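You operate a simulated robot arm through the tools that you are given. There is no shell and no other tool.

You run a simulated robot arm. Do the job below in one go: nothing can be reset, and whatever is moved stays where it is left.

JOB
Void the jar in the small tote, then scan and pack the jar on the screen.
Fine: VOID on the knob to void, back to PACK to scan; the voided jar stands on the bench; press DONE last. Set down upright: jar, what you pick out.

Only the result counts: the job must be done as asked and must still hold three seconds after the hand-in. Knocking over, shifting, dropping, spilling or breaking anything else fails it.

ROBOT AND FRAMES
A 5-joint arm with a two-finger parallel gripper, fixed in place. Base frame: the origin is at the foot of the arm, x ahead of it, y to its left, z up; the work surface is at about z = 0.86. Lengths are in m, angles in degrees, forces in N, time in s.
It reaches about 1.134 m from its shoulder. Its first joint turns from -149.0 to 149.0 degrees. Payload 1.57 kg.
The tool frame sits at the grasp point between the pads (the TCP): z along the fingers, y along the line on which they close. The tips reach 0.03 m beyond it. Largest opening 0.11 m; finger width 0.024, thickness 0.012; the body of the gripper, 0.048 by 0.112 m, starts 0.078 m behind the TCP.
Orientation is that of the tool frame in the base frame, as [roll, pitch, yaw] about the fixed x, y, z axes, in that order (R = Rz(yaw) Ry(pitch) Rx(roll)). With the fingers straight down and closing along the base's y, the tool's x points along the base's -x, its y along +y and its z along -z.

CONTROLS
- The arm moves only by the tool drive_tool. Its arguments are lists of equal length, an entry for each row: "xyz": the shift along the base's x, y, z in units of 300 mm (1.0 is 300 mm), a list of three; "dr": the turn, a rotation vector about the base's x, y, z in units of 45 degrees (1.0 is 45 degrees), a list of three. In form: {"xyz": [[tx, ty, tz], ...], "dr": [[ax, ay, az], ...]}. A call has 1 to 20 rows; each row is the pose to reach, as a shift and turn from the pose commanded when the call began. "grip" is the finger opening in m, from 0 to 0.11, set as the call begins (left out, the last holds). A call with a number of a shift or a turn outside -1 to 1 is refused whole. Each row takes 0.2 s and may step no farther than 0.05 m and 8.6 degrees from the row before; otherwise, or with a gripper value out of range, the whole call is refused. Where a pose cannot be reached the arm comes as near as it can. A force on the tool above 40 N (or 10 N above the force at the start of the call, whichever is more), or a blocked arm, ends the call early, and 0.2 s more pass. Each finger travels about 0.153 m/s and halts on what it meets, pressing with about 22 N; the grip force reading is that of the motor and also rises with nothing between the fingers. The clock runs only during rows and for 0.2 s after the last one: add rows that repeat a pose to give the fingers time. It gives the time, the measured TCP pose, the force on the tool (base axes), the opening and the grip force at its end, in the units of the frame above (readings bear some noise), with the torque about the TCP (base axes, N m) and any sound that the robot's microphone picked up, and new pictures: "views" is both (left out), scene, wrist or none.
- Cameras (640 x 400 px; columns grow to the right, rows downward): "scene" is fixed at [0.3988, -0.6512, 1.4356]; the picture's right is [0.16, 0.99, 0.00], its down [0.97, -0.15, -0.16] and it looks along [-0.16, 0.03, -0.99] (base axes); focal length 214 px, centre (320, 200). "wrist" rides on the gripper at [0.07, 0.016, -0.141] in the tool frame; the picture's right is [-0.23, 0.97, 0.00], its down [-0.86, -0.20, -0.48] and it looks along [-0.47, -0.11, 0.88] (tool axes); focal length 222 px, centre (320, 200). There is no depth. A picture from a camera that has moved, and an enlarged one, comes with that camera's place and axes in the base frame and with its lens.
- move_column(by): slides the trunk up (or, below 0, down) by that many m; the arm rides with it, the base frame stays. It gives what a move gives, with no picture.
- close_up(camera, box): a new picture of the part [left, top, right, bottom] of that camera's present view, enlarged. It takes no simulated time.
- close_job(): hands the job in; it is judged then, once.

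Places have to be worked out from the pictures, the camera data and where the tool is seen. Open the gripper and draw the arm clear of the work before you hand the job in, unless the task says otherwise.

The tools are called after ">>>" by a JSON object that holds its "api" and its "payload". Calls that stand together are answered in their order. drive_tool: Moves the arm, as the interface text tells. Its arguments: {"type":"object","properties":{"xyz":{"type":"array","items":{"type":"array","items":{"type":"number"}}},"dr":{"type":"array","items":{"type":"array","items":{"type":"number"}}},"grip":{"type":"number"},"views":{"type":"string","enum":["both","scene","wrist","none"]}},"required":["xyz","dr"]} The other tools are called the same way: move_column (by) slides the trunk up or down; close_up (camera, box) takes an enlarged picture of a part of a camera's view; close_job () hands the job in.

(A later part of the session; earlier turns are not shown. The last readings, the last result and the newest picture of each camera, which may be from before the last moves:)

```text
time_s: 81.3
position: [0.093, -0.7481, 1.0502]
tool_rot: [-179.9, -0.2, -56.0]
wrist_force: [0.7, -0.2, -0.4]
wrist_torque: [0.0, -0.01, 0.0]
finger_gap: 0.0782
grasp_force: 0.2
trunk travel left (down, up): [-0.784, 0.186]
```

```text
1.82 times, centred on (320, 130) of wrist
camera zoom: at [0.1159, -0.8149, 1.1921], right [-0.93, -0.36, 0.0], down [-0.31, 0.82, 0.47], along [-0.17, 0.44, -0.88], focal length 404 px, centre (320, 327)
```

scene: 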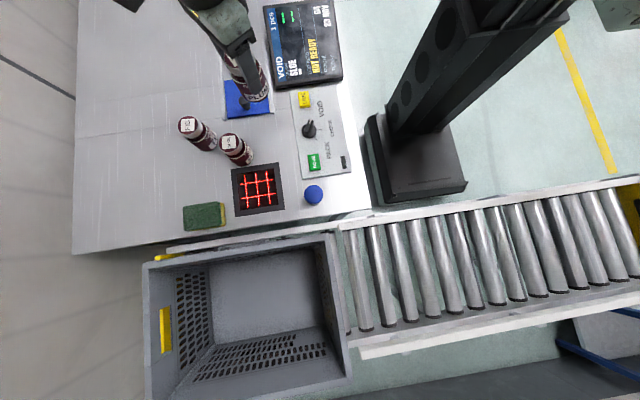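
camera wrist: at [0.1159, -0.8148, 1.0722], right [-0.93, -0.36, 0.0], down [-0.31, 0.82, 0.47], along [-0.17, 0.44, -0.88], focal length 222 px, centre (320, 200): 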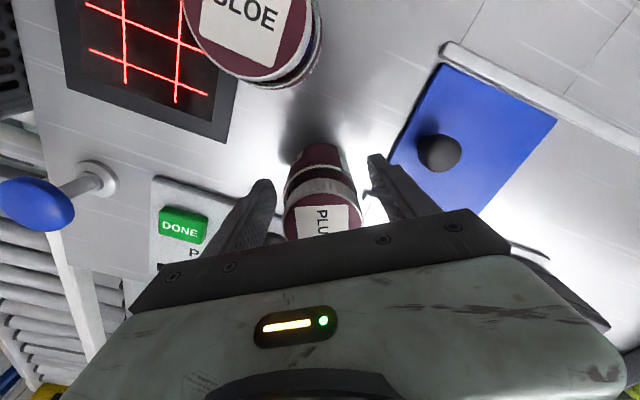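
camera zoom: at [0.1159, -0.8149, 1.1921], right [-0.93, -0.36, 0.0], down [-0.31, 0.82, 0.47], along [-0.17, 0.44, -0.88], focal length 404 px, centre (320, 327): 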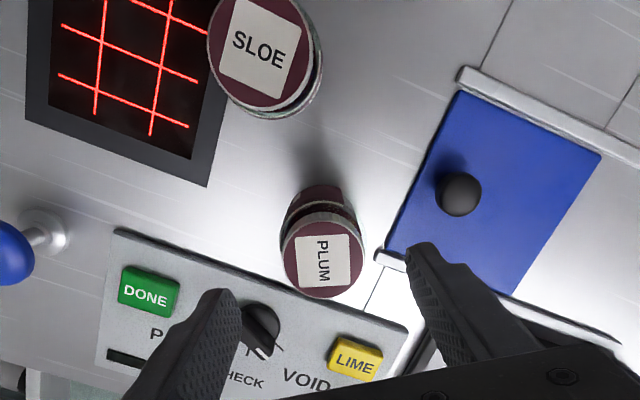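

PLUM stands upright at ≈(0.093,-0.748). Before touching the blue button, I spin the tool around so the wrist camera sees PLUM's base-facing side and confirm where its code is.

>>> {"api": "drive_tool", "payload": {"xyz": [[0, 0, 0], [0, 0, 0], [0, 0, 0], [0, 0, 0], [0, 0, 0], [0, 0, 0]], "dr": [[0, 0, 0.165], [0, 0, 0.33], [0, 0, 0.495], [0, 0, 0.66], [0, 0, 0.83], [0, 0, 1]], "views": "none"}}

>>> {"api": "drive_tool", "payload": {"xyz": [[0, 0, 0], [0, 0, 0], [0, 0, 0], [0, 0, 0], [0, 0, 0], [0, 0, 0]], "dr": [[0, 0, 0.165], [0, 0, 0.33], [0, 0, 0.495], [0, 0, 0.66], [0, 0, 0.83], [0, 0, 1]], "views": "none"}}

>>> {"api": "drive_tool", "payload": {"xyz": [[0, 0, 0], [0, 0, 0], [0, 0, 0], [0, 0, 0], [0, 0, 0], [0, 0, 0]], "dr": [[0, 0, 0.165], [0, 0, 0.33], [0, 0, 0.495], [0, 0, 0.66], [0, 0, 0.83], [0, 0, 1]], "views": "wrist"}}

>>> {"api": "close_up", "payload": {"camera": "wrist", "box": [230, 60, 410, 240]}}

```text
time_s: 82.7
position: [0.0922, -0.749, 1.0525]
tool_rot: [-179.9, -0.3, -11.0]
wrist_force: [-1.2, 1.1, 0.7]
wrist_torque: [0.0, 0.01, -0.04]
finger_gap: 0.0781
grasp_force: 0.0
trunk travel left (down, up): [-0.784, 0.186]
```

```text
time_s: 84.1
position: [0.0929, -0.7486, 1.0524]
tool_rot: [-179.8, -0.3, 34.1]
wrist_force: [-0.4, 0.0, -0.5]
wrist_torque: [0.0, -0.01, 0.0]
finger_gap: 0.0781
grasp_force: 0.1
trunk travel left (down, up): [-0.784, 0.186]
```

```text
time_s: 85.5
position: [0.0933, -0.7487, 1.0512]
tool_rot: [-180.0, -0.3, 79.1]
wrist_force: [0.3, -0.4, -0.8]
wrist_torque: [-0.02, -0.04, -0.01]
finger_gap: 0.0779
grasp_force: 0.1
trunk travel left (down, up): [-0.784, 0.186]
camera wrist: at [0.1208, -0.6835, 1.1922], right [0.91, -0.41, 0.0], down [-0.36, -0.81, 0.47], along [-0.2, -0.43, -0.88], focal length 222 px, centre (320, 200)
```

wrist: 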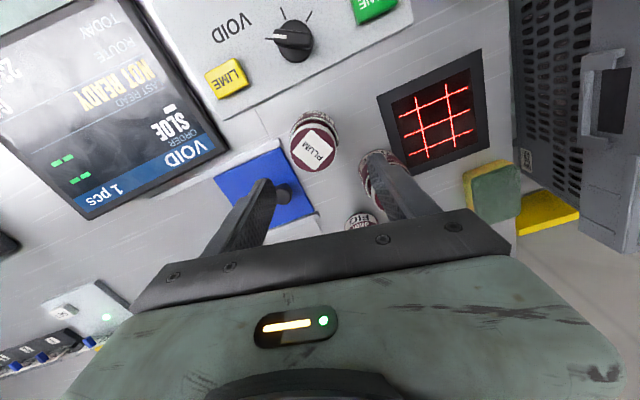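

```text
2.22 times, centred on (320, 150) of wrist
camera zoom: at [0.1208, -0.6835, 1.1922], right [0.91, -0.41, 0.0], down [-0.36, -0.81, 0.47], along [-0.2, -0.43, -0.88], focal length 494 px, centre (320, 311)
```

zoom: 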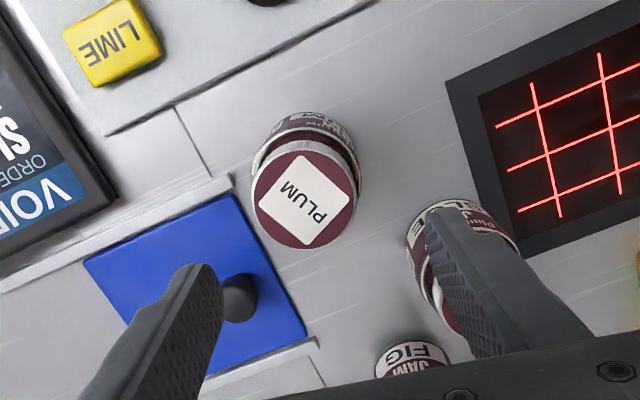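

The view is steep; I zoom in on PLUM's side and on the network-like box at lower left.

>>> {"api": "close_up", "payload": {"camera": "wrist", "box": [280, 95, 350, 180]}}

>>> {"api": "close_up", "payload": {"camera": "wrist", "box": [0, 0, 240, 220]}}

>>> {"api": "close_up", "payload": {"camera": "wrist", "box": [0, 260, 150, 380]}}

```text
4.71 times, centred on (315, 138) of wrist
camera zoom: at [0.1208, -0.6835, 1.1922], right [0.91, -0.41, 0.0], down [-0.36, -0.81, 0.47], along [-0.2, -0.43, -0.88], focal length 1045 px, centre (344, 494)
```

zoom: 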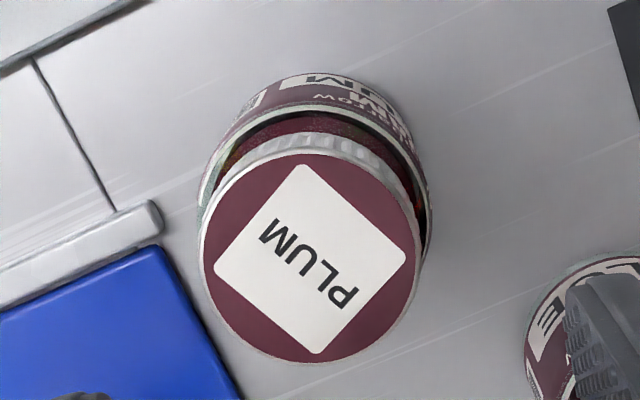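

```text
1.82 times, centred on (120, 110) of wrist
camera zoom: at [0.1208, -0.6835, 1.1922], right [0.91, -0.41, 0.0], down [-0.36, -0.81, 0.47], along [-0.2, -0.43, -0.88], focal length 404 px, centre (684, 364)
```

zoom: 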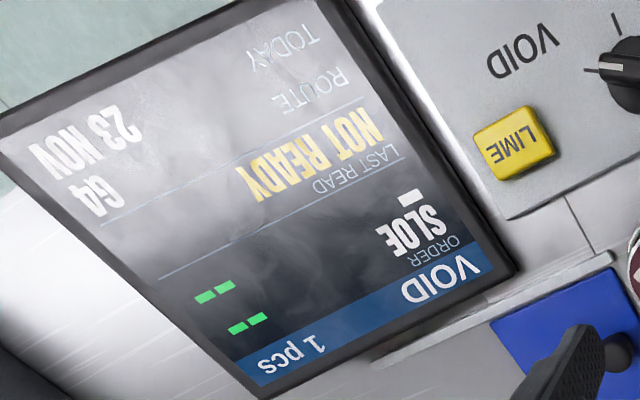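

```text
3.33 times, centred on (75, 320) of wrist
camera zoom: at [0.1208, -0.6835, 1.1922], right [0.91, -0.41, 0.0], down [-0.36, -0.81, 0.47], along [-0.2, -0.43, -0.88], focal length 740 px, centre (1137, -200)
```

zoom: 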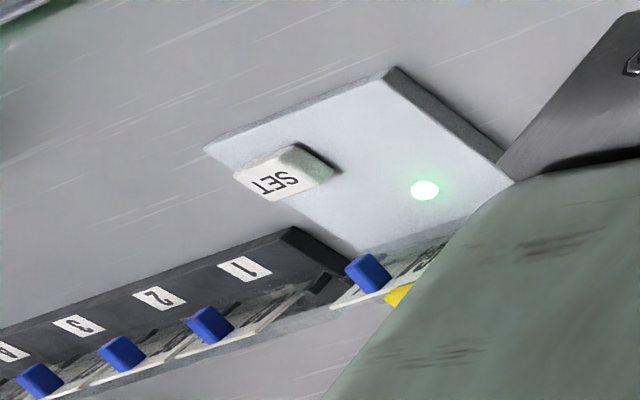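

PLUM's code is indeed to the right of its front, as assumed, so the reader simply isn't ready. I close the fingers and move above the blue mushroom button near the scanner (≈0.292,-0.652, top z≈0.945) to press it and watch the screen.

>>> {"api": "drive_tool", "payload": {"xyz": [[0.11, 0.053, 0], [0.22, 0.106, 0], [0.33, 0.16, 0], [0.44, 0.213, 0], [0.55, 0.266, 0], [0.663, 0.32, 0], [0.663, 0.32, 0]], "dr": [[0, 0, 0], [0, 0, 0], [0, 0, 0], [0, 0, 0], [0, 0, 0], [0, 0, 0], [0, 0, 0]], "grip": 0.0}}

>>> {"api": "close_up", "payload": {"camera": "wrist", "box": [220, 40, 420, 240]}}

```text
time_s: 87.1
position: [0.288, -0.6534, 1.0516]
tool_rot: [-179.7, -0.4, 79.0]
wrist_force: [0.1, 0.5, 1.0]
wrist_torque: [-0.01, -0.02, 0.04]
finger_gap: 0.0
grasp_force: 20.6
trunk travel left (down, up): [-0.784, 0.186]
camera wrist: at [0.3169, -0.5886, 1.1922], right [0.91, -0.41, 0.0], down [-0.36, -0.8, 0.47], along [-0.2, -0.43, -0.88], focal length 222 px, centre (320, 200)
```

scene: 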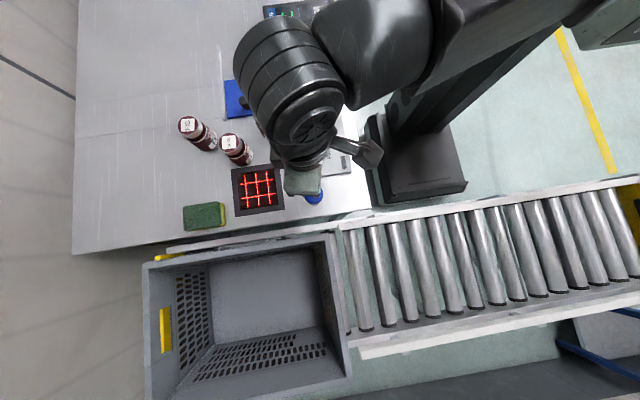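
wrist: 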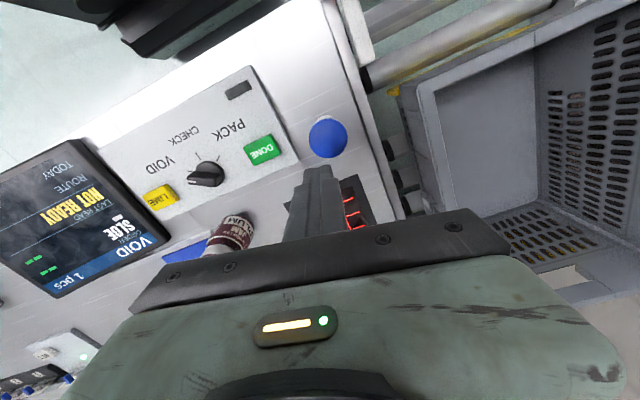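

```text
2.00 times, centred on (320, 140) of wrist
camera zoom: at [0.3169, -0.5886, 1.1922], right [0.91, -0.41, 0.0], down [-0.36, -0.8, 0.47], along [-0.2, -0.43, -0.88], focal length 444 px, centre (320, 320)
```

zoom: 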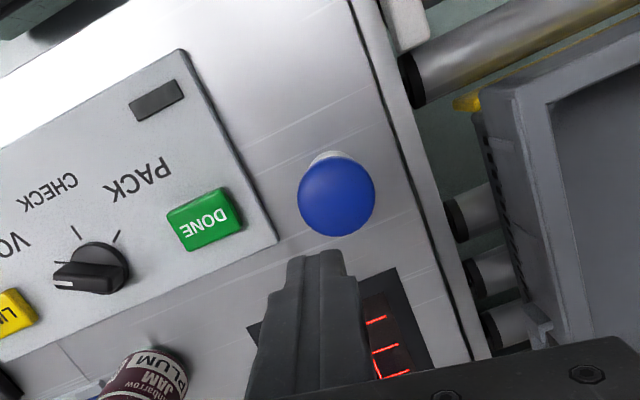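

The button centre works out at (0.296,-0.649). I align and lower to just above it.

>>> {"api": "drive_tool", "payload": {"xyz": [[0.027, 0.015, 0], [0.027, 0.015, 0]], "dr": [[0, 0, 0], [0, 0, 0]], "views": "none"}}

>>> {"api": "move_column", "payload": {"by": -0.065}}

>>> {"api": "close_up", "payload": {"camera": "wrist", "box": [0, 0, 640, 400]}}

```text
time_s: 87.7
position: [0.2962, -0.6491, 1.0518]
tool_rot: [-179.8, -0.3, 79.0]
wrist_force: [0.8, 0.3, 0.1]
wrist_torque: [-0.03, 0.03, -0.01]
finger_gap: 0.0002
grasp_force: 20.9
trunk travel left (down, up): [-0.784, 0.186]
```

```text
time_s: 88.8
position: [0.2977, -0.6482, 0.9875]
tool_rot: [-179.8, -0.3, 79.0]
wrist_force: [-0.2, -0.3, 0.1]
wrist_torque: [-0.01, 0.01, 0.03]
finger_gap: 0.0
grasp_force: 21.2
trunk travel left (down, up): [-0.719, 0.251]
```

```text
1.00 times, centred on (320, 200) of wrist (not enlarged: the box is as wide or as high as the picture)
camera zoom: at [0.3251, -0.5842, 1.1272], right [0.91, -0.41, 0.0], down [-0.36, -0.8, 0.47], along [-0.2, -0.43, -0.88], focal length 222 px, centre (320, 200)
```

zoom: 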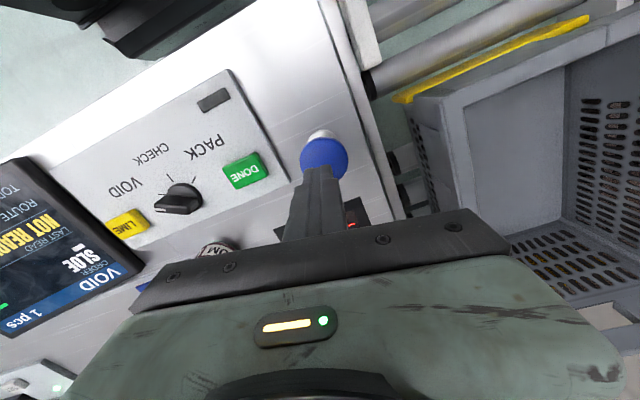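

Aligned just above the dome. I press down in small steps, checking force and screen.

>>> {"api": "move_column", "payload": {"by": -0.012}}

>>> {"api": "move_column", "payload": {"by": -0.008}}

>>> {"api": "close_up", "payload": {"camera": "wrist", "box": [0, 0, 640, 400]}}

```text
time_s: 89.3
position: [0.2963, -0.6478, 0.9737]
tool_rot: [-179.9, -0.3, 79.0]
wrist_force: [-1.0, -0.8, 0.1]
wrist_torque: [0.01, -0.01, 0.01]
finger_gap: 0.0
grasp_force: 21.5
trunk travel left (down, up): [-0.707, 0.263]
```

```text
time_s: 89.9
position: [0.2973, -0.6485, 0.9666]
tool_rot: [-179.9, -0.4, 79.0]
wrist_force: [0.1, -0.5, 0.3]
wrist_torque: [0.01, 0.0, -0.01]
finger_gap: 0.0001
grasp_force: 21.4
trunk travel left (down, up): [-0.699, 0.271]
```

```text
1.00 times, centred on (320, 200) of wrist (not enlarged: the box is as wide or as high as the picture)
camera zoom: at [0.3252, -0.5842, 1.1072], right [0.91, -0.41, 0.0], down [-0.36, -0.8, 0.47], along [-0.2, -0.43, -0.88], focal length 222 px, centre (320, 200)
```

zoom: 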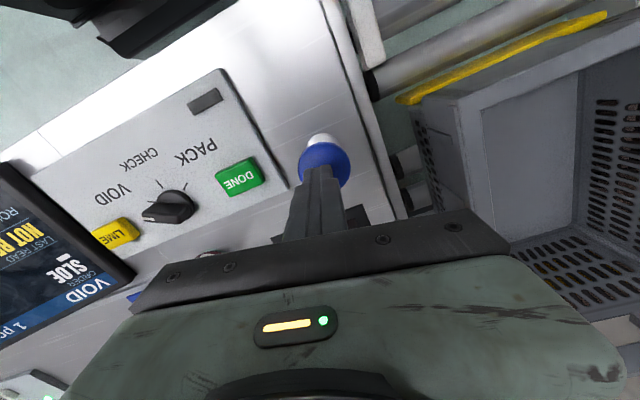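

No contact yet (tip z≈0.937). I continue down in steps.

>>> {"api": "move_column", "payload": {"by": -0.008}}

>>> {"api": "move_column", "payload": {"by": -0.006}}

>>> {"api": "close_up", "payload": {"camera": "wrist", "box": [0, 0, 640, 400]}}

```text
time_s: 90.5
position: [0.2962, -0.6493, 0.9575]
tool_rot: [-179.9, -0.3, 79.1]
wrist_force: [0.2, 0.6, -0.3]
wrist_torque: [0.03, -0.01, 0.0]
finger_gap: 0.0001
grasp_force: 21.4
trunk travel left (down, up): [-0.691, 0.279]
```

```text
time_s: 91.0
position: [0.297, -0.6483, 0.9527]
tool_rot: [-179.9, -0.3, 78.9]
wrist_force: [0.3, -1.2, 2.3]
wrist_torque: [-0.06, 0.0, -0.01]
finger_gap: 0.0
grasp_force: 21.2
trunk travel left (down, up): [-0.685, 0.285]
```

```text
1.00 times, centred on (320, 200) of wrist (not enlarged: the box is as wide or as high as the picture)
camera zoom: at [0.3252, -0.5842, 1.0933], right [0.91, -0.41, 0.0], down [-0.36, -0.8, 0.47], along [-0.2, -0.43, -0.88], focal length 222 px, centre (320, 200)
```

zoom: 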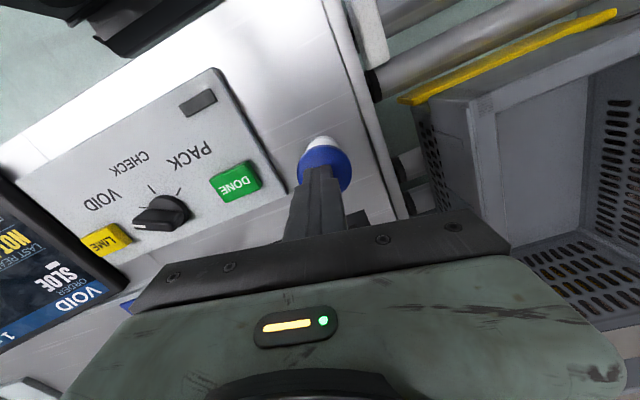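

Contact starts (2.3 N at tip z≈0.923). I press a little further.

>>> {"api": "move_column", "payload": {"by": -0.006}}

>>> {"api": "close_up", "payload": {"camera": "wrist", "box": [0, 0, 640, 400]}}

>>> {"api": "move_column", "payload": {"by": -0.006}}

>>> {"api": "close_up", "payload": {"camera": "wrist", "box": [0, 0, 640, 400]}}

```text
time_s: 91.6
position: [0.2965, -0.6484, 0.9467]
tool_rot: [-179.9, -0.2, 78.9]
wrist_force: [0.9, -1.5, 4.2]
wrist_torque: [-0.1, -0.02, 0.03]
finger_gap: 0.0
grasp_force: 21.6
trunk travel left (down, up): [-0.679, 0.291]
```

```text
1.00 times, centred on (320, 200) of wrist (not enlarged: the box is as wide or as high as the picture)
camera zoom: at [0.3251, -0.5842, 1.0873], right [0.91, -0.41, 0.0], down [-0.36, -0.8, 0.47], along [-0.2, -0.43, -0.88], focal length 222 px, centre (320, 200)
```

zoom: 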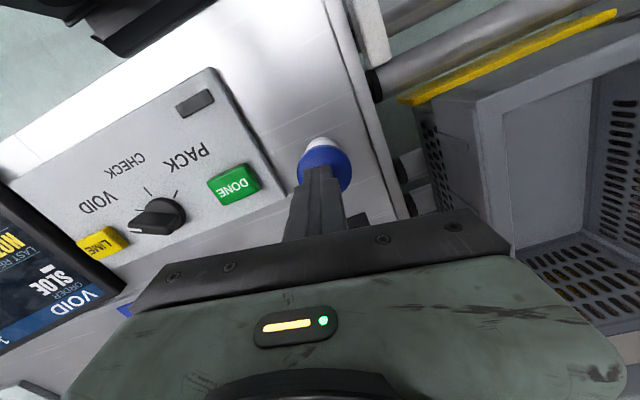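

```text
time_s: 92.1
position: [0.2975, -0.6493, 0.9404]
tool_rot: [-179.9, -0.3, 78.9]
wrist_force: [1.3, -2.3, 5.1]
wrist_torque: [-0.12, -0.03, 0.05]
finger_gap: 0.0
grasp_force: 21.6
trunk travel left (down, up): [-0.673, 0.297]
```

```text
1.00 times, centred on (320, 200) of wrist (not enlarged: the box is as wide or as high as the picture)
camera zoom: at [0.3251, -0.5841, 1.0813], right [0.91, -0.41, 0.0], down [-0.36, -0.8, 0.47], along [-0.2, -0.43, -0.88], focal length 222 px, centre (320, 200)
```

zoom: 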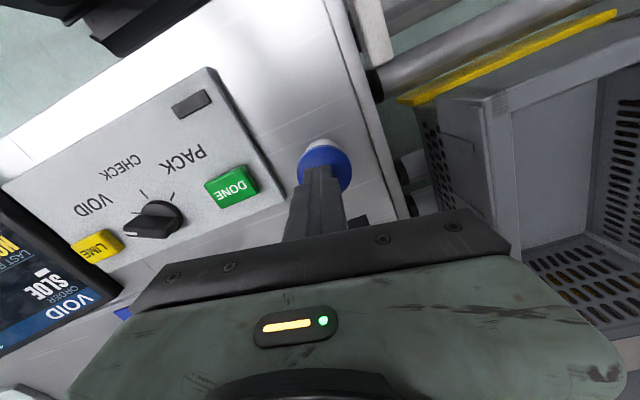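

It is a spring plunger (5 N after ~12 mm). I press further until it bottoms.

>>> {"api": "move_column", "payload": {"by": -0.008}}

>>> {"api": "close_up", "payload": {"camera": "wrist", "box": [0, 0, 640, 400]}}

>>> {"api": "move_column", "payload": {"by": -0.008}}

>>> {"api": "close_up", "payload": {"camera": "wrist", "box": [0, 0, 640, 400]}}

```text
time_s: 92.7
position: [0.2958, -0.6484, 0.9325]
tool_rot: [-179.9, -0.3, 79.0]
wrist_force: [0.2, -0.7, 2.0]
wrist_torque: [-0.06, -0.02, 0.01]
finger_gap: 0.0
grasp_force: 21.2
trunk travel left (down, up): [-0.665, 0.305]
```

```text
1.00 times, centred on (320, 200) of wrist (not enlarged: the box is as wide or as high as the picture)
camera zoom: at [0.3251, -0.5841, 1.0731], right [0.91, -0.41, 0.0], down [-0.36, -0.8, 0.47], along [-0.2, -0.43, -0.88], focal length 222 px, centre (320, 200)
```

zoom: 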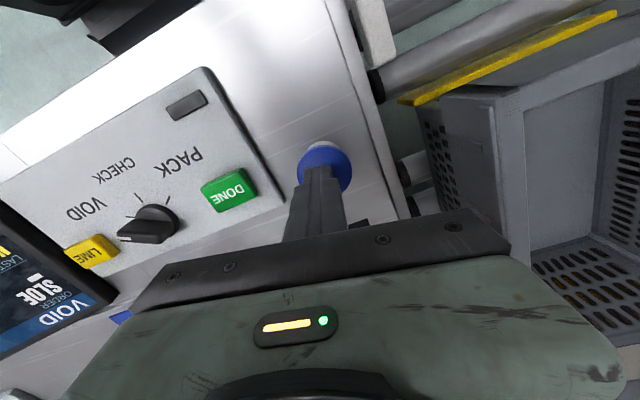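

```text
time_s: 93.3
position: [0.2965, -0.6485, 0.9243]
tool_rot: [-179.9, -0.4, 79.0]
wrist_force: [1.2, -2.5, 7.9]
wrist_torque: [-0.16, 0.0, 0.04]
finger_gap: 0.0001
grasp_force: 21.5
trunk travel left (down, up): [-0.657, 0.313]
```

```text
1.00 times, centred on (320, 200) of wrist (not enlarged: the box is as wide or as high as the picture)
camera zoom: at [0.3251, -0.584, 1.0654], right [0.91, -0.41, 0.0], down [-0.36, -0.8, 0.47], along [-0.2, -0.43, -0.88], focal length 222 px, centre (320, 200)
```

zoom: 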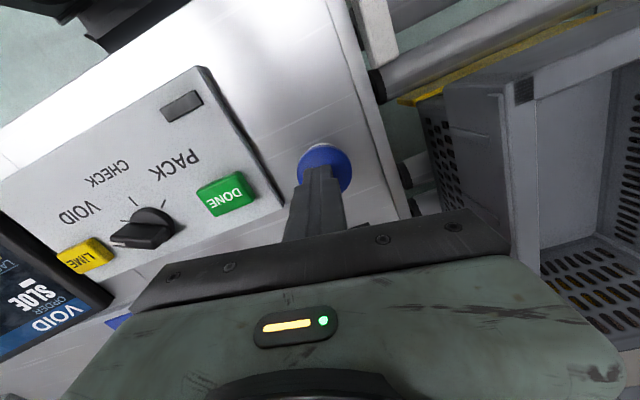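

A click-like force drop occurred. I press 5 mm more to bottom it, then rise and look at the screen.

>>> {"api": "move_column", "payload": {"by": -0.005}}

>>> {"api": "move_column", "payload": {"by": 0.1}}

>>> {"api": "close_up", "payload": {"camera": "wrist", "box": [0, 0, 640, 400]}}

>>> {"api": "close_up", "payload": {"camera": "scene", "box": [160, 0, 400, 220]}}

```text
time_s: 93.8
position: [0.2954, -0.6484, 0.9193]
tool_rot: [-179.9, -0.3, 79.0]
wrist_force: [2.7, -4.4, 15.2]
wrist_torque: [-0.31, -0.02, 0.02]
finger_gap: 0.0
grasp_force: 21.2
trunk travel left (down, up): [-0.652, 0.318]
```

```text
time_s: 95.2
position: [0.2965, -0.6495, 1.0186]
tool_rot: [-179.9, -0.3, 79.0]
wrist_force: [0.5, -0.1, -0.7]
wrist_torque: [-0.01, -0.03, 0.0]
finger_gap: 0.0
grasp_force: 21.2
trunk travel left (down, up): [-0.752, 0.218]
```

```text
1.00 times, centred on (320, 200) of wrist (not enlarged: the box is as wide or as high as the picture)
camera zoom: at [0.3252, -0.5843, 1.1602], right [0.91, -0.41, 0.0], down [-0.36, -0.8, 0.47], along [-0.2, -0.43, -0.88], focal length 222 px, centre (320, 200)
```

zoom: 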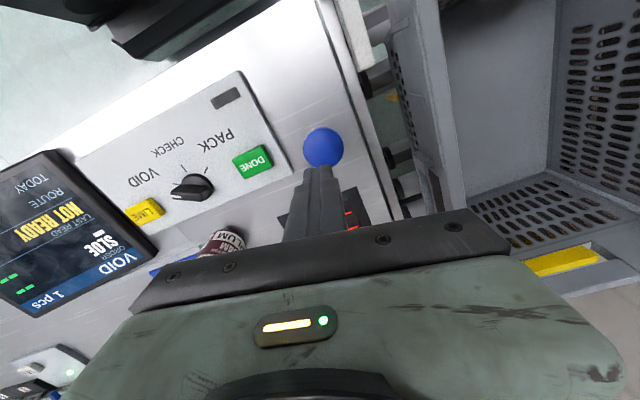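

```text
1.82 times, centred on (280, 110) of scene
camera zoom: at [0.3988, -0.6512, 1.4356], right [0.16, 0.99, 0.0], down [0.97, -0.15, -0.16], along [-0.16, 0.03, -0.99], focal length 390 px, centre (393, 364)
```

zoom: 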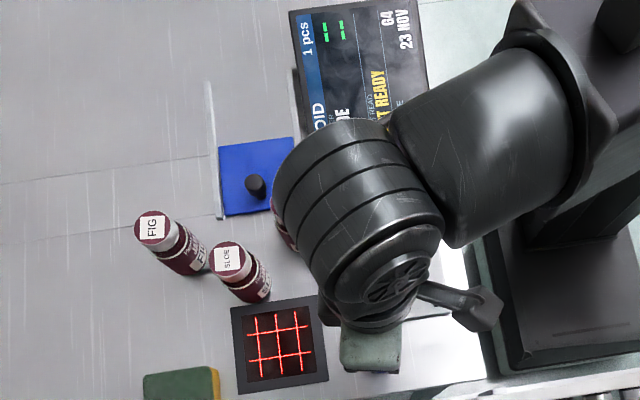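

The tote looks different in the wrist view; I check the full scene.

>>> {"api": "close_up", "payload": {"camera": "scene", "box": [0, 0, 640, 400]}}

>>> {"api": "close_up", "payload": {"camera": "scene", "box": [130, 200, 370, 400]}}

```text
1.00 times, centred on (320, 200) of scene (not enlarged: the box is as wide or as high as the picture)
camera zoom: at [0.3988, -0.6512, 1.4356], right [0.16, 0.99, 0.0], down [0.97, -0.15, -0.16], along [-0.16, 0.03, -0.99], focal length 214 px, centre (320, 200)
```

zoom: 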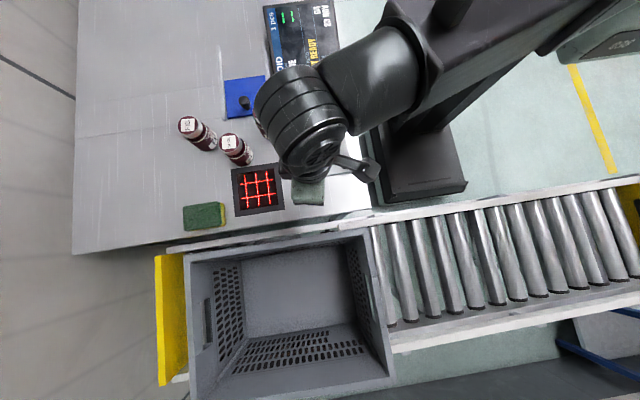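

```text
2.00 times, centred on (250, 300) of scene
camera zoom: at [0.3988, -0.6512, 1.4356], right [0.16, 0.99, 0.0], down [0.97, -0.15, -0.16], along [-0.16, 0.03, -0.99], focal length 429 px, centre (460, 0)
```

zoom: 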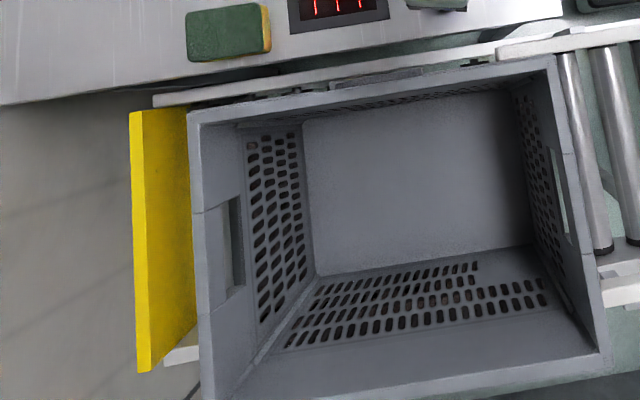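

The button ran the conveyor: the tote moved about 0.1 m in +y. I let a little time pass without touching anything to see whether it's still moving and whether the screen changes.

>>> {"api": "drive_tool", "payload": {"xyz": [[0, 0, 0], [0, 0, 0], [0, 0, 0], [0, 0, 0], [0, 0, 0]], "dr": [[0, 0, 0], [0, 0, 0], [0, 0, 0], [0, 0, 0], [0, 0, 0]], "views": "both"}}

```text
time_s: 96.3
position: [0.297, -0.6482, 1.0198]
tool_rot: [-179.8, -0.2, 78.9]
wrist_force: [-0.8, -0.6, -0.1]
wrist_torque: [0.01, -0.02, -0.05]
finger_gap: 0.0
grasp_force: 20.5
trunk travel left (down, up): [-0.752, 0.218]
camera wrist: at [0.3252, -0.5843, 1.1602], right [0.91, -0.41, 0.0], down [-0.36, -0.8, 0.47], along [-0.2, -0.43, -0.88], focal length 222 px, centre (320, 200)
```

scene: 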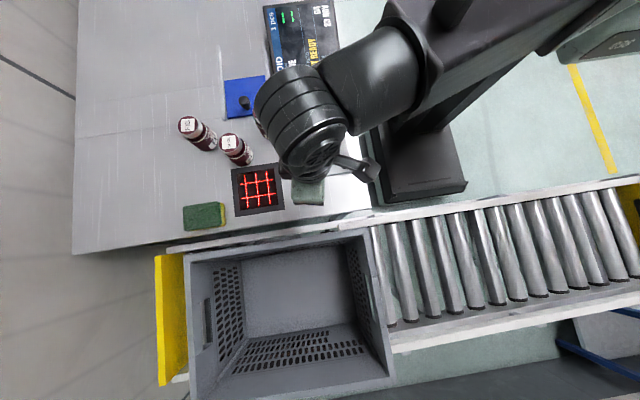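
wrist: 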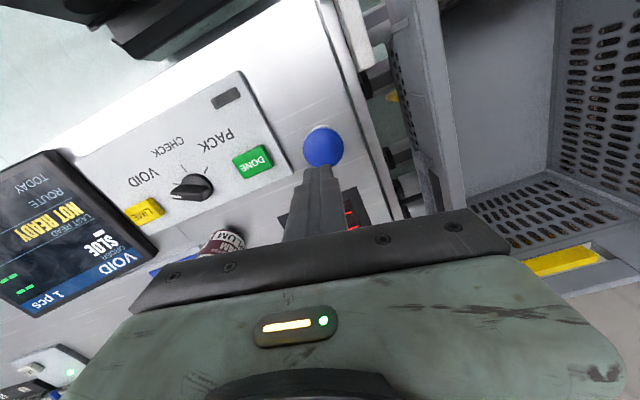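

The tote stopped; it only moves while that plunger is held. The screen still says NOT READY, so I examine the scanner window and surroundings closely for another cause.

>>> {"api": "close_up", "payload": {"camera": "scene", "box": [225, 155, 290, 220]}}

>>> {"api": "close_up", "payload": {"camera": "scene", "box": [80, 0, 340, 140]}}

>>> {"api": "close_up", "payload": {"camera": "wrist", "box": [0, 140, 180, 400]}}

```text
6.15 times, centred on (258, 188) of scene
camera zoom: at [0.3988, -0.6512, 1.4356], right [0.16, 0.99, 0.0], down [0.97, -0.15, -0.16], along [-0.16, 0.03, -0.99], focal length 1320 px, centre (705, 277)
```

zoom: 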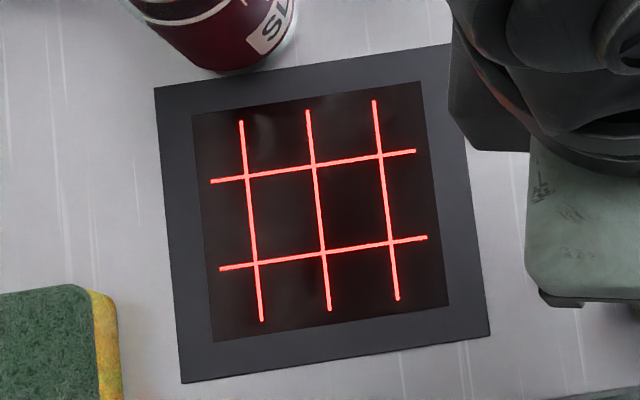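

```text
2.46 times, centred on (210, 70) of scene
camera zoom: at [0.3988, -0.6512, 1.4356], right [0.16, 0.99, 0.0], down [0.97, -0.15, -0.16], along [-0.16, 0.03, -0.99], focal length 528 px, centre (591, 520)
```

zoom: 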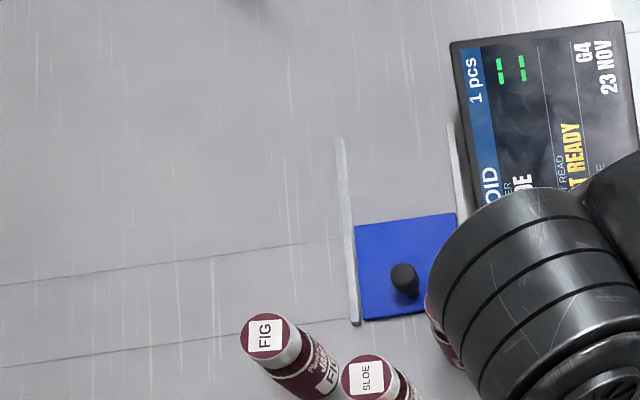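

```text
1.54 times, centred on (90, 270) of wrist
camera zoom: at [0.3252, -0.5843, 1.1602], right [0.91, -0.41, 0.0], down [-0.36, -0.8, 0.47], along [-0.2, -0.43, -0.88], focal length 342 px, centre (674, 92)
```

zoom: 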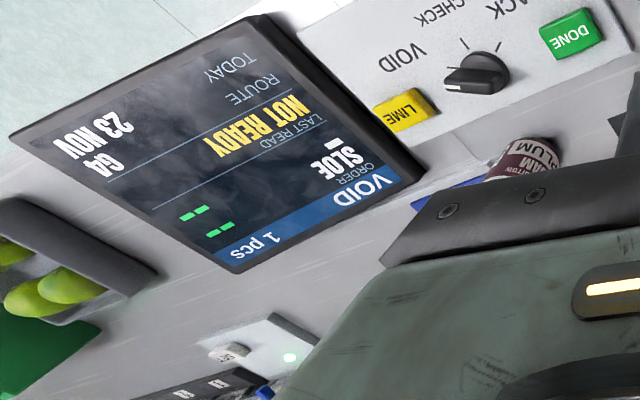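

The reader and panel show nothing else. There's a small device with a SET key and four blue sliders at about (-0.6,-0.87); I raise up and swing the camera that way for a look, without touching anything.

>>> {"api": "move_column", "payload": {"by": 0.15}}

>>> {"api": "drive_tool", "payload": {"xyz": [[-0.15, 0, 0], [-0.3, 0, 0], [-0.45, 0, 0], [-0.6, 0, 0], [-0.75, 0, 0], [-0.9, 0, 0], [-0.9, 0, 0]], "dr": [[0, 0, -0.05], [0, 0, -0.1], [0, 0, -0.15], [0, 0, -0.2], [0, 0, -0.25], [0, 0, -0.3], [0, 0, -0.3]], "views": "scene"}}

>>> {"api": "drive_tool", "payload": {"xyz": [[-0.15, 0, 0], [-0.3, 0, 0], [-0.45, 0, 0], [-0.6, 0, 0], [-0.75, 0, 0], [-0.9, 0, 0], [-0.9, 0, 0]], "dr": [[0, 0, -0.05], [0, 0, -0.1], [0, 0, -0.15], [0, 0, -0.2], [0, 0, -0.25], [0, 0, -0.3], [0, 0, -0.3]], "views": "both"}}

```text
time_s: 98.1
position: [0.2961, -0.6488, 1.1702]
tool_rot: [-179.9, -0.4, 79.0]
wrist_force: [-0.4, 0.0, -0.7]
wrist_torque: [-0.04, -0.01, -0.03]
finger_gap: 0.0001
grasp_force: 20.9
trunk travel left (down, up): [-0.902, 0.068]
```

```text
time_s: 99.7
position: [0.0268, -0.648, 1.1689]
tool_rot: [-179.9, -0.3, 65.5]
wrist_force: [-0.2, -0.2, 0.6]
wrist_torque: [0.0, -0.02, -0.02]
finger_gap: 0.0002
grasp_force: 20.7
out of reach, approached as far as the arm can: row 3, 4
trunk travel left (down, up): [-0.902, 0.068]
```

scene: 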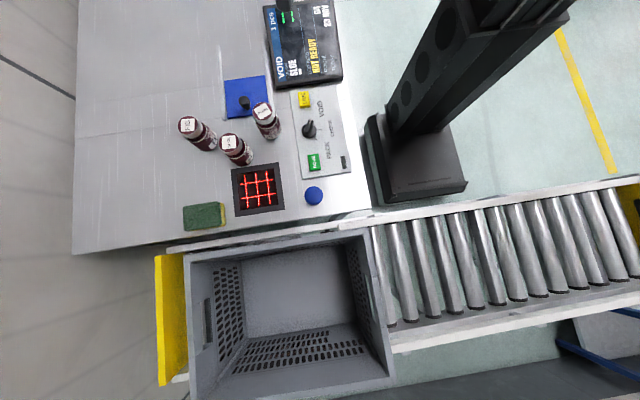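

```text
time_s: 101.3
position: [-0.2433, -0.644, 1.1677]
tool_rot: [-179.8, -0.3, 52.1]
wrist_force: [0.5, 0.3, 0.0]
wrist_torque: [0.01, -0.02, 0.0]
finger_gap: 0.0
grasp_force: 21.3
out of reach, approached as far as the arm can: row 2
trunk travel left (down, up): [-0.902, 0.068]
camera wrist: at [-0.1889, -0.6004, 1.3102], right [0.63, -0.78, 0.0], down [-0.68, -0.55, 0.47], along [-0.37, -0.29, -0.88], focal length 222 px, centre (320, 200)
```

scene: 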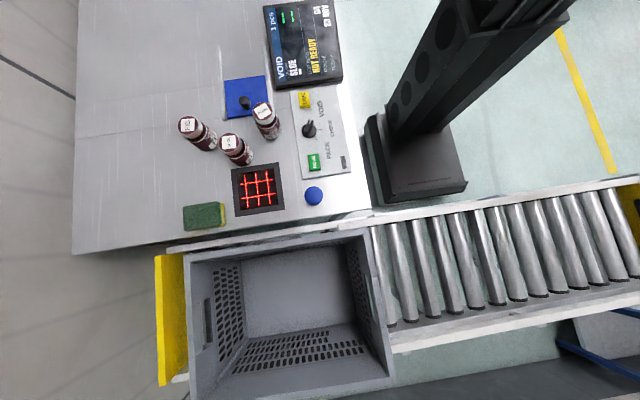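
wrist: 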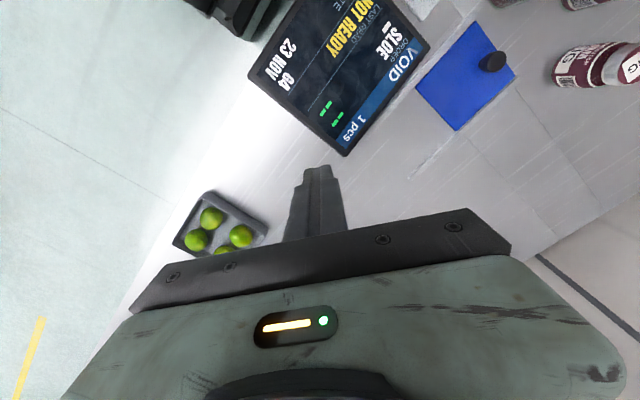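

I zoom on FIG's code here (to learn how codes sit on the jars) and then move on toward the SET device.

>>> {"api": "close_up", "payload": {"camera": "wrist", "box": [540, 0, 640, 110]}}

>>> {"api": "drive_tool", "payload": {"xyz": [[-0.15, 0, 0], [-0.3, 0, 0], [-0.45, 0, 0], [-0.5, 0, 0]], "dr": [[0, 0, 0], [0, 0, 0], [0, 0, 0], [0, 0, 0]], "views": "wrist"}}

```text
3.64 times, centred on (590, 55) of wrist
camera zoom: at [-0.1889, -0.6004, 1.3102], right [0.63, -0.78, 0.0], down [-0.68, -0.55, 0.47], along [-0.37, -0.29, -0.88], focal length 808 px, centre (-662, 727)
```

zoom: 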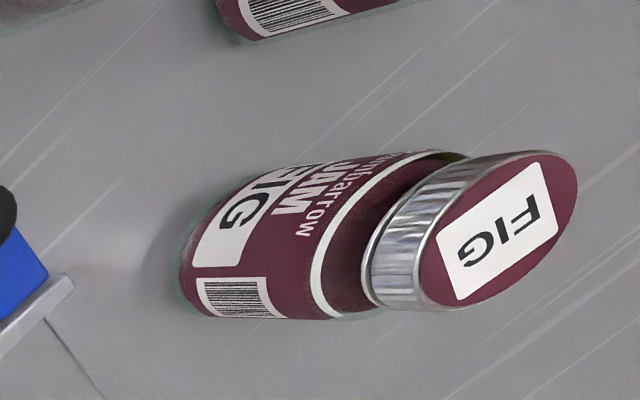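

```text
time_s: 102.3
position: [-0.3936, -0.6461, 1.1688]
tool_rot: [-179.9, -0.5, 52.0]
wrist_force: [-0.5, 0.5, 0.4]
wrist_torque: [-0.01, 0.0, -0.03]
finger_gap: 0.0
grasp_force: 21.6
trunk travel left (down, up): [-0.902, 0.068]
camera wrist: at [-0.3394, -0.6014, 1.3101], right [0.63, -0.78, 0.0], down [-0.69, -0.55, 0.47], along [-0.37, -0.29, -0.88], focal length 222 px, centre (320, 200)
```

wrist: 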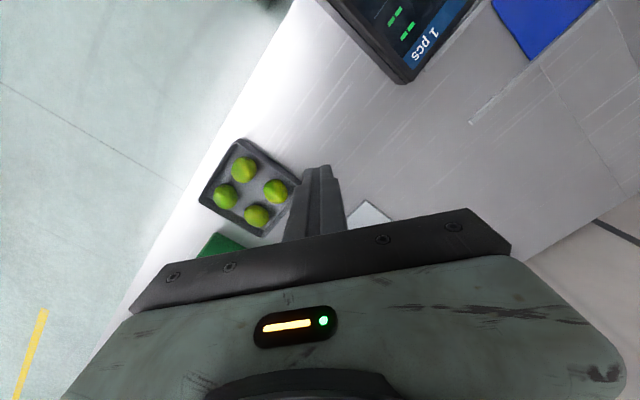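

Very useful: the code sits low on the jar, ~20 mm above the base, so during the earlier attempt it was ~2 cm off the window centre. I'll retry the scan with the code centred. Heading back to PLUM with the same spin as before.

>>> {"api": "drive_tool", "payload": {"xyz": [[0.15, -0.028, 0], [0.3, -0.056, 0], [0.45, -0.085, 0], [0.6, -0.113, 0], [0.75, -0.141, 0], [0.9, -0.17, 0]], "dr": [[0, 0, -0.15], [0, 0, -0.3], [0, 0, -0.45], [0, 0, -0.6], [0, 0, -0.75], [0, 0, -0.9]], "grip": 0.085, "views": "none"}}

>>> {"api": "drive_tool", "payload": {"xyz": [[0.15, -0.034, 0], [0.3, -0.068, 0], [0.45, -0.102, 0], [0.6, -0.136, 0], [0.722, -0.17, 0], [0.722, -0.17, 0]], "dr": [[0, 0, -0.15], [0, 0, -0.3], [0, 0, -0.45], [0, 0, -0.6], [0, 0, -0.75], [0, 0, -0.9]], "views": "none"}}

```text
time_s: 103.7
position: [-0.1243, -0.7003, 1.1687]
tool_rot: [-179.9, -0.3, 11.4]
wrist_force: [-0.1, -0.2, 1.1]
wrist_torque: [0.02, -0.01, 0.01]
finger_gap: 0.085
grasp_force: 0.2
out of reach, approached as far as the arm can: row 3, 4
trunk travel left (down, up): [-0.902, 0.068]
```

```text
time_s: 105.1
position: [0.0938, -0.7509, 1.1693]
tool_rot: [-179.8, -0.3, -29.2]
wrist_force: [0.1, -0.1, 0.0]
wrist_torque: [0.0, -0.03, -0.02]
finger_gap: 0.0849
grasp_force: 0.1
trunk travel left (down, up): [-0.902, 0.068]
```

I turn the last bit (-36°) so the fingers sit squarely to the sides of the code, and view the jar.

>>> {"api": "drive_tool", "payload": {"xyz": [[0, 0.01, 0], [0, 0.01, 0], [0, 0.01, 0], [0, 0.01, 0], [0, 0.01, 0], [0, 0.01, 0]], "dr": [[0, 0, -0.16], [0, 0, -0.32], [0, 0, -0.48], [0, 0, -0.64], [0, 0, -0.8], [0, 0, -0.8]], "views": "both"}}

>>> {"api": "close_up", "payload": {"camera": "wrist", "box": [220, 60, 420, 240]}}

```text
time_s: 106.5
position: [0.0942, -0.7485, 1.1695]
tool_rot: [-179.9, -0.2, -65.1]
wrist_force: [-0.1, 0.0, 0.7]
wrist_torque: [0.01, 0.03, 0.05]
finger_gap: 0.085
grasp_force: 0.0
trunk travel left (down, up): [-0.902, 0.068]
camera wrist: at [0.1069, -0.8175, 1.3102], right [-0.98, -0.2, 0.0], down [-0.18, 0.86, 0.47], along [-0.09, 0.46, -0.88], focal length 222 px, centre (320, 200)
```

scene: 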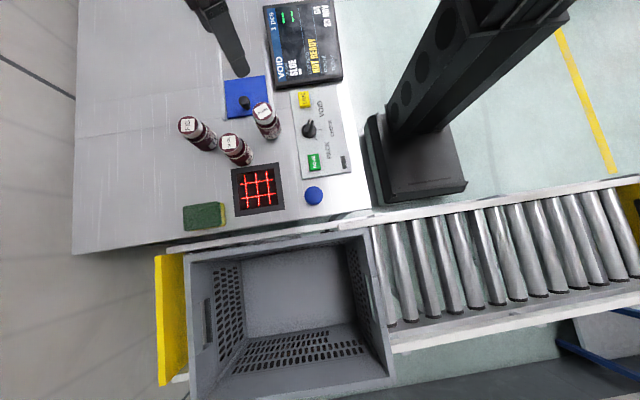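
wrist: 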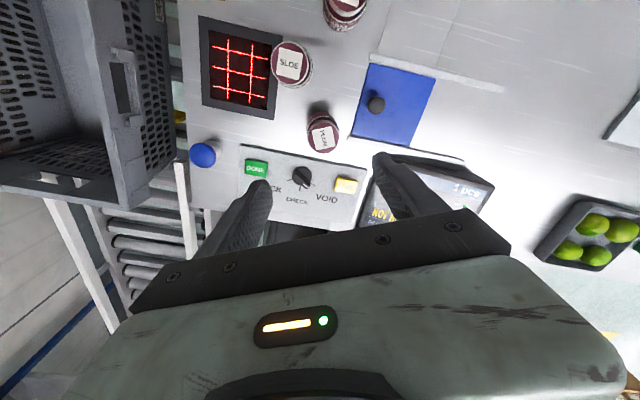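

```text
2.22 times, centred on (320, 150) of wrist
camera zoom: at [0.1069, -0.8175, 1.3102], right [-0.98, -0.2, 0.0], down [-0.18, 0.86, 0.47], along [-0.09, 0.46, -0.88], focal length 494 px, centre (320, 311)
```

zoom: 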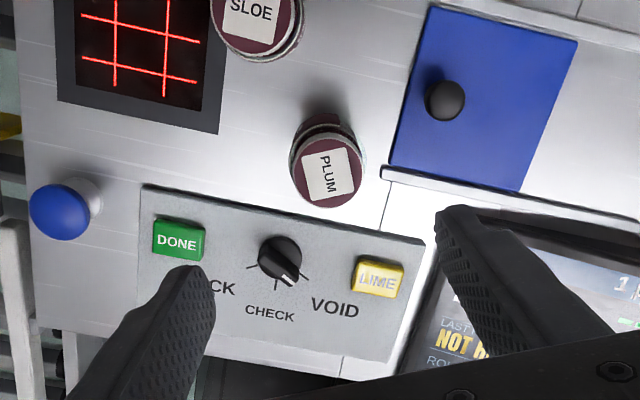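

PLUM's lid is at (0.0895,-0.748). I shift 4 mm and lower over it to grip at the same height as before.

>>> {"api": "drive_tool", "payload": {"xyz": [[-0.014, 0.002, 0], [-0.014, 0.002, 0]], "dr": [[0, 0, 0], [0, 0, 0]], "views": "none"}}

>>> {"api": "move_column", "payload": {"by": -0.235}}

>>> {"api": "drive_tool", "payload": {"xyz": [[0, 0, 0], [0, 0, 0], [0, 0, 0], [0, 0, 0]], "dr": [[0, 0, 0], [0, 0, 0], [0, 0, 0], [0, 0, 0]], "grip": 0.0, "views": "wrist"}}

```text
time_s: 107.1
position: [0.0885, -0.7473, 1.1699]
tool_rot: [-179.8, -0.3, -65.0]
wrist_force: [-0.2, -1.3, 0.3]
wrist_torque: [0.0, -0.01, 0.01]
finger_gap: 0.0852
grasp_force: 0.0
trunk travel left (down, up): [-0.902, 0.068]
```

```text
time_s: 109.6
position: [0.0904, -0.7473, 0.935]
tool_rot: [-179.9, -0.3, -64.9]
wrist_force: [0.0, 0.4, -0.4]
wrist_torque: [-0.01, 0.04, 0.03]
finger_gap: 0.0852
grasp_force: 0.0
trunk travel left (down, up): [-0.667, 0.303]
```

```text
time_s: 110.6
position: [0.0891, -0.7475, 0.9346]
tool_rot: [-180.0, -0.2, -65.1]
wrist_force: [1.2, 0.3, 1.9]
wrist_torque: [-0.01, 0.02, 0.0]
finger_gap: 0.0592
grasp_force: 22.1
trunk travel left (down, up): [-0.667, 0.303]
camera wrist: at [0.1027, -0.8165, 1.0753], right [-0.98, -0.21, 0.0], down [-0.18, 0.86, 0.47], along [-0.09, 0.46, -0.88], focal length 222 px, centre (320, 200)
```

wrist: 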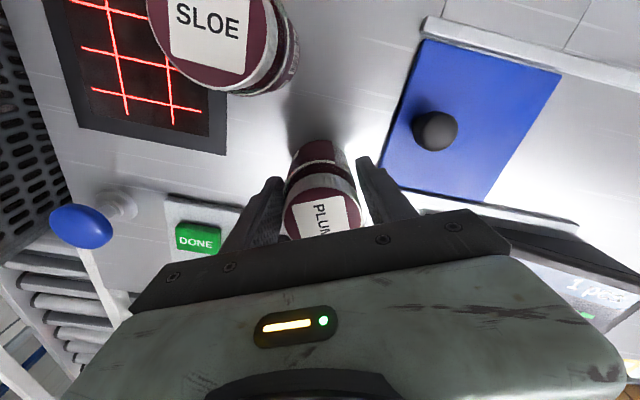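

Held again, with the base 75 mm below the TCP, code ≈55 mm beyond it. I lift and carry it to the scanner line at reduced radius (0.786) for a centred code after tilting.

>>> {"api": "move_column", "payload": {"by": 0.17}}

>>> {"api": "drive_tool", "payload": {"xyz": [[0.12, -0.002, 0], [0.24, -0.004, 0], [0.36, -0.007, 0], [0.484, -0.009, 0], [0.484, -0.009, 0]], "dr": [[0, 0, 0], [0, 0, 0], [0, 0, 0], [0, 0, 0], [0, 0, 0]], "views": "none"}}

>>> {"api": "drive_tool", "payload": {"xyz": [[0, 0, 0.008], [0, 0, 0.031], [0, 0, 0.069], [0, 0, 0.121], [0, 0, 0.187]], "dr": [[-0.17, -0.053, 0], [-0.339, -0.106, 0], [-0.509, -0.159, 0], [-0.679, -0.212, 0], [-0.848, -0.265, 0]], "views": "none"}}

>>> {"api": "drive_tool", "payload": {"xyz": [[0, 0, 0.078], [0, 0, 0.165], [0, 0, 0.262], [0, 0, 0.366], [0, 0, 0.474], [0, 0, 0.474]], "dr": [[-0.17, -0.053, 0], [-0.339, -0.106, 0], [-0.509, -0.159, 0], [-0.679, -0.212, 0], [-0.848, -0.265, 0], [-0.848, -0.265, 0]], "views": "scene"}}

```text
time_s: 112.5
position: [0.0891, -0.7484, 1.1039]
tool_rot: [-179.7, -0.3, -64.9]
wrist_force: [0.6, -0.7, -4.3]
wrist_torque: [0.0, 0.0, 0.01]
finger_gap: 0.0594
grasp_force: 22.1
trunk travel left (down, up): [-0.837, 0.133]
```

```text
time_s: 113.7
position: [0.2357, -0.7495, 1.1046]
tool_rot: [-179.9, -0.2, -65.0]
wrist_force: [0.2, -0.6, -4.5]
wrist_torque: [-0.02, 0.0, 0.02]
finger_gap: 0.0591
grasp_force: 22.2
trunk travel left (down, up): [-0.837, 0.133]
```

```text
time_s: 114.9
position: [0.2342, -0.7507, 1.1612]
tool_rot: [173.7, -39.8, -62.7]
wrist_force: [-0.2, 1.3, -3.6]
wrist_torque: [0.01, -0.01, -0.01]
finger_gap: 0.059
grasp_force: 21.9
trunk travel left (down, up): [-0.837, 0.133]
```

```text
time_s: 116.3
position: [0.2371, -0.7525, 1.3028]
tool_rot: [142.3, -77.7, -34.1]
wrist_force: [-0.6, -0.7, -3.9]
wrist_torque: [0.07, 0.02, -0.01]
finger_gap: 0.0591
grasp_force: 21.7
trunk travel left (down, up): [-0.837, 0.133]
```

scene: 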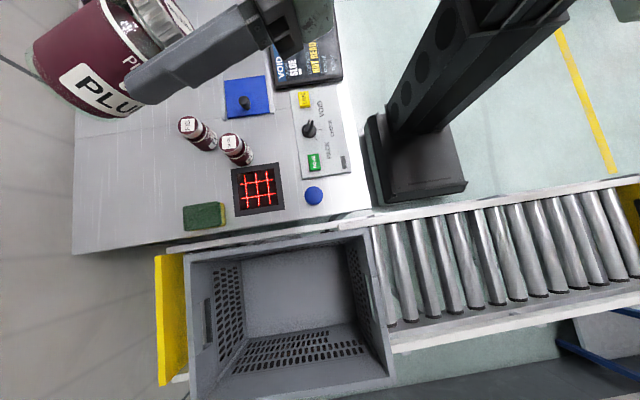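

Tilted 80°. I lower in stages, watching for a beep.

>>> {"api": "move_column", "payload": {"by": -0.25}}

>>> {"api": "move_column", "payload": {"by": -0.05}}

>>> {"api": "move_column", "payload": {"by": -0.04}}

>>> {"api": "close_up", "payload": {"camera": "scene", "box": [160, 0, 400, 220]}}

```text
time_s: 118.9
position: [0.2367, -0.7506, 1.0529]
tool_rot: [142.6, -77.7, -34.3]
wrist_force: [-0.6, 0.6, -3.4]
wrist_torque: [0.1, 0.02, 0.0]
finger_gap: 0.0592
grasp_force: 22.0
trunk travel left (down, up): [-0.587, 0.383]
```

```text
time_s: 119.8
position: [0.2376, -0.7515, 1.0027]
tool_rot: [142.5, -77.7, -34.3]
wrist_force: [0.3, -1.1, -3.2]
wrist_torque: [0.07, 0.07, 0.04]
finger_gap: 0.0589
grasp_force: 22.2
trunk travel left (down, up): [-0.537, 0.433]
```

```text
time_s: 120.6
position: [0.2367, -0.7508, 0.9621]
tool_rot: [142.6, -77.7, -34.4]
wrist_force: [-0.2, -0.6, -3.7]
wrist_torque: [0.09, 0.05, 0.01]
finger_gap: 0.0591
grasp_force: 21.9
trunk travel left (down, up): [-0.497, 0.473]
```

```text
1.82 times, centred on (280, 110) of scene
camera zoom: at [0.3988, -0.6512, 1.4356], right [0.16, 0.99, 0.0], down [0.97, -0.15, -0.16], along [-0.16, 0.03, -0.99], focal length 390 px, centre (393, 364)
```

zoom: 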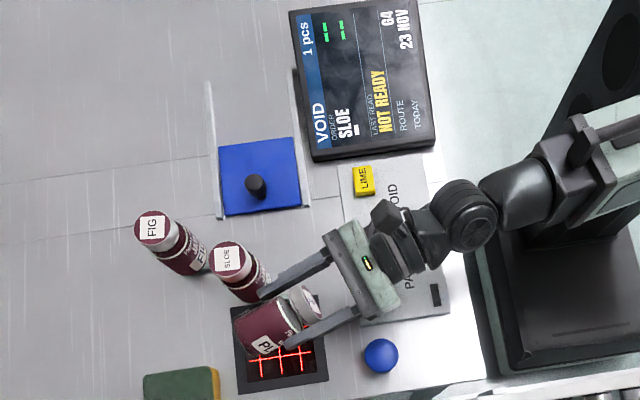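

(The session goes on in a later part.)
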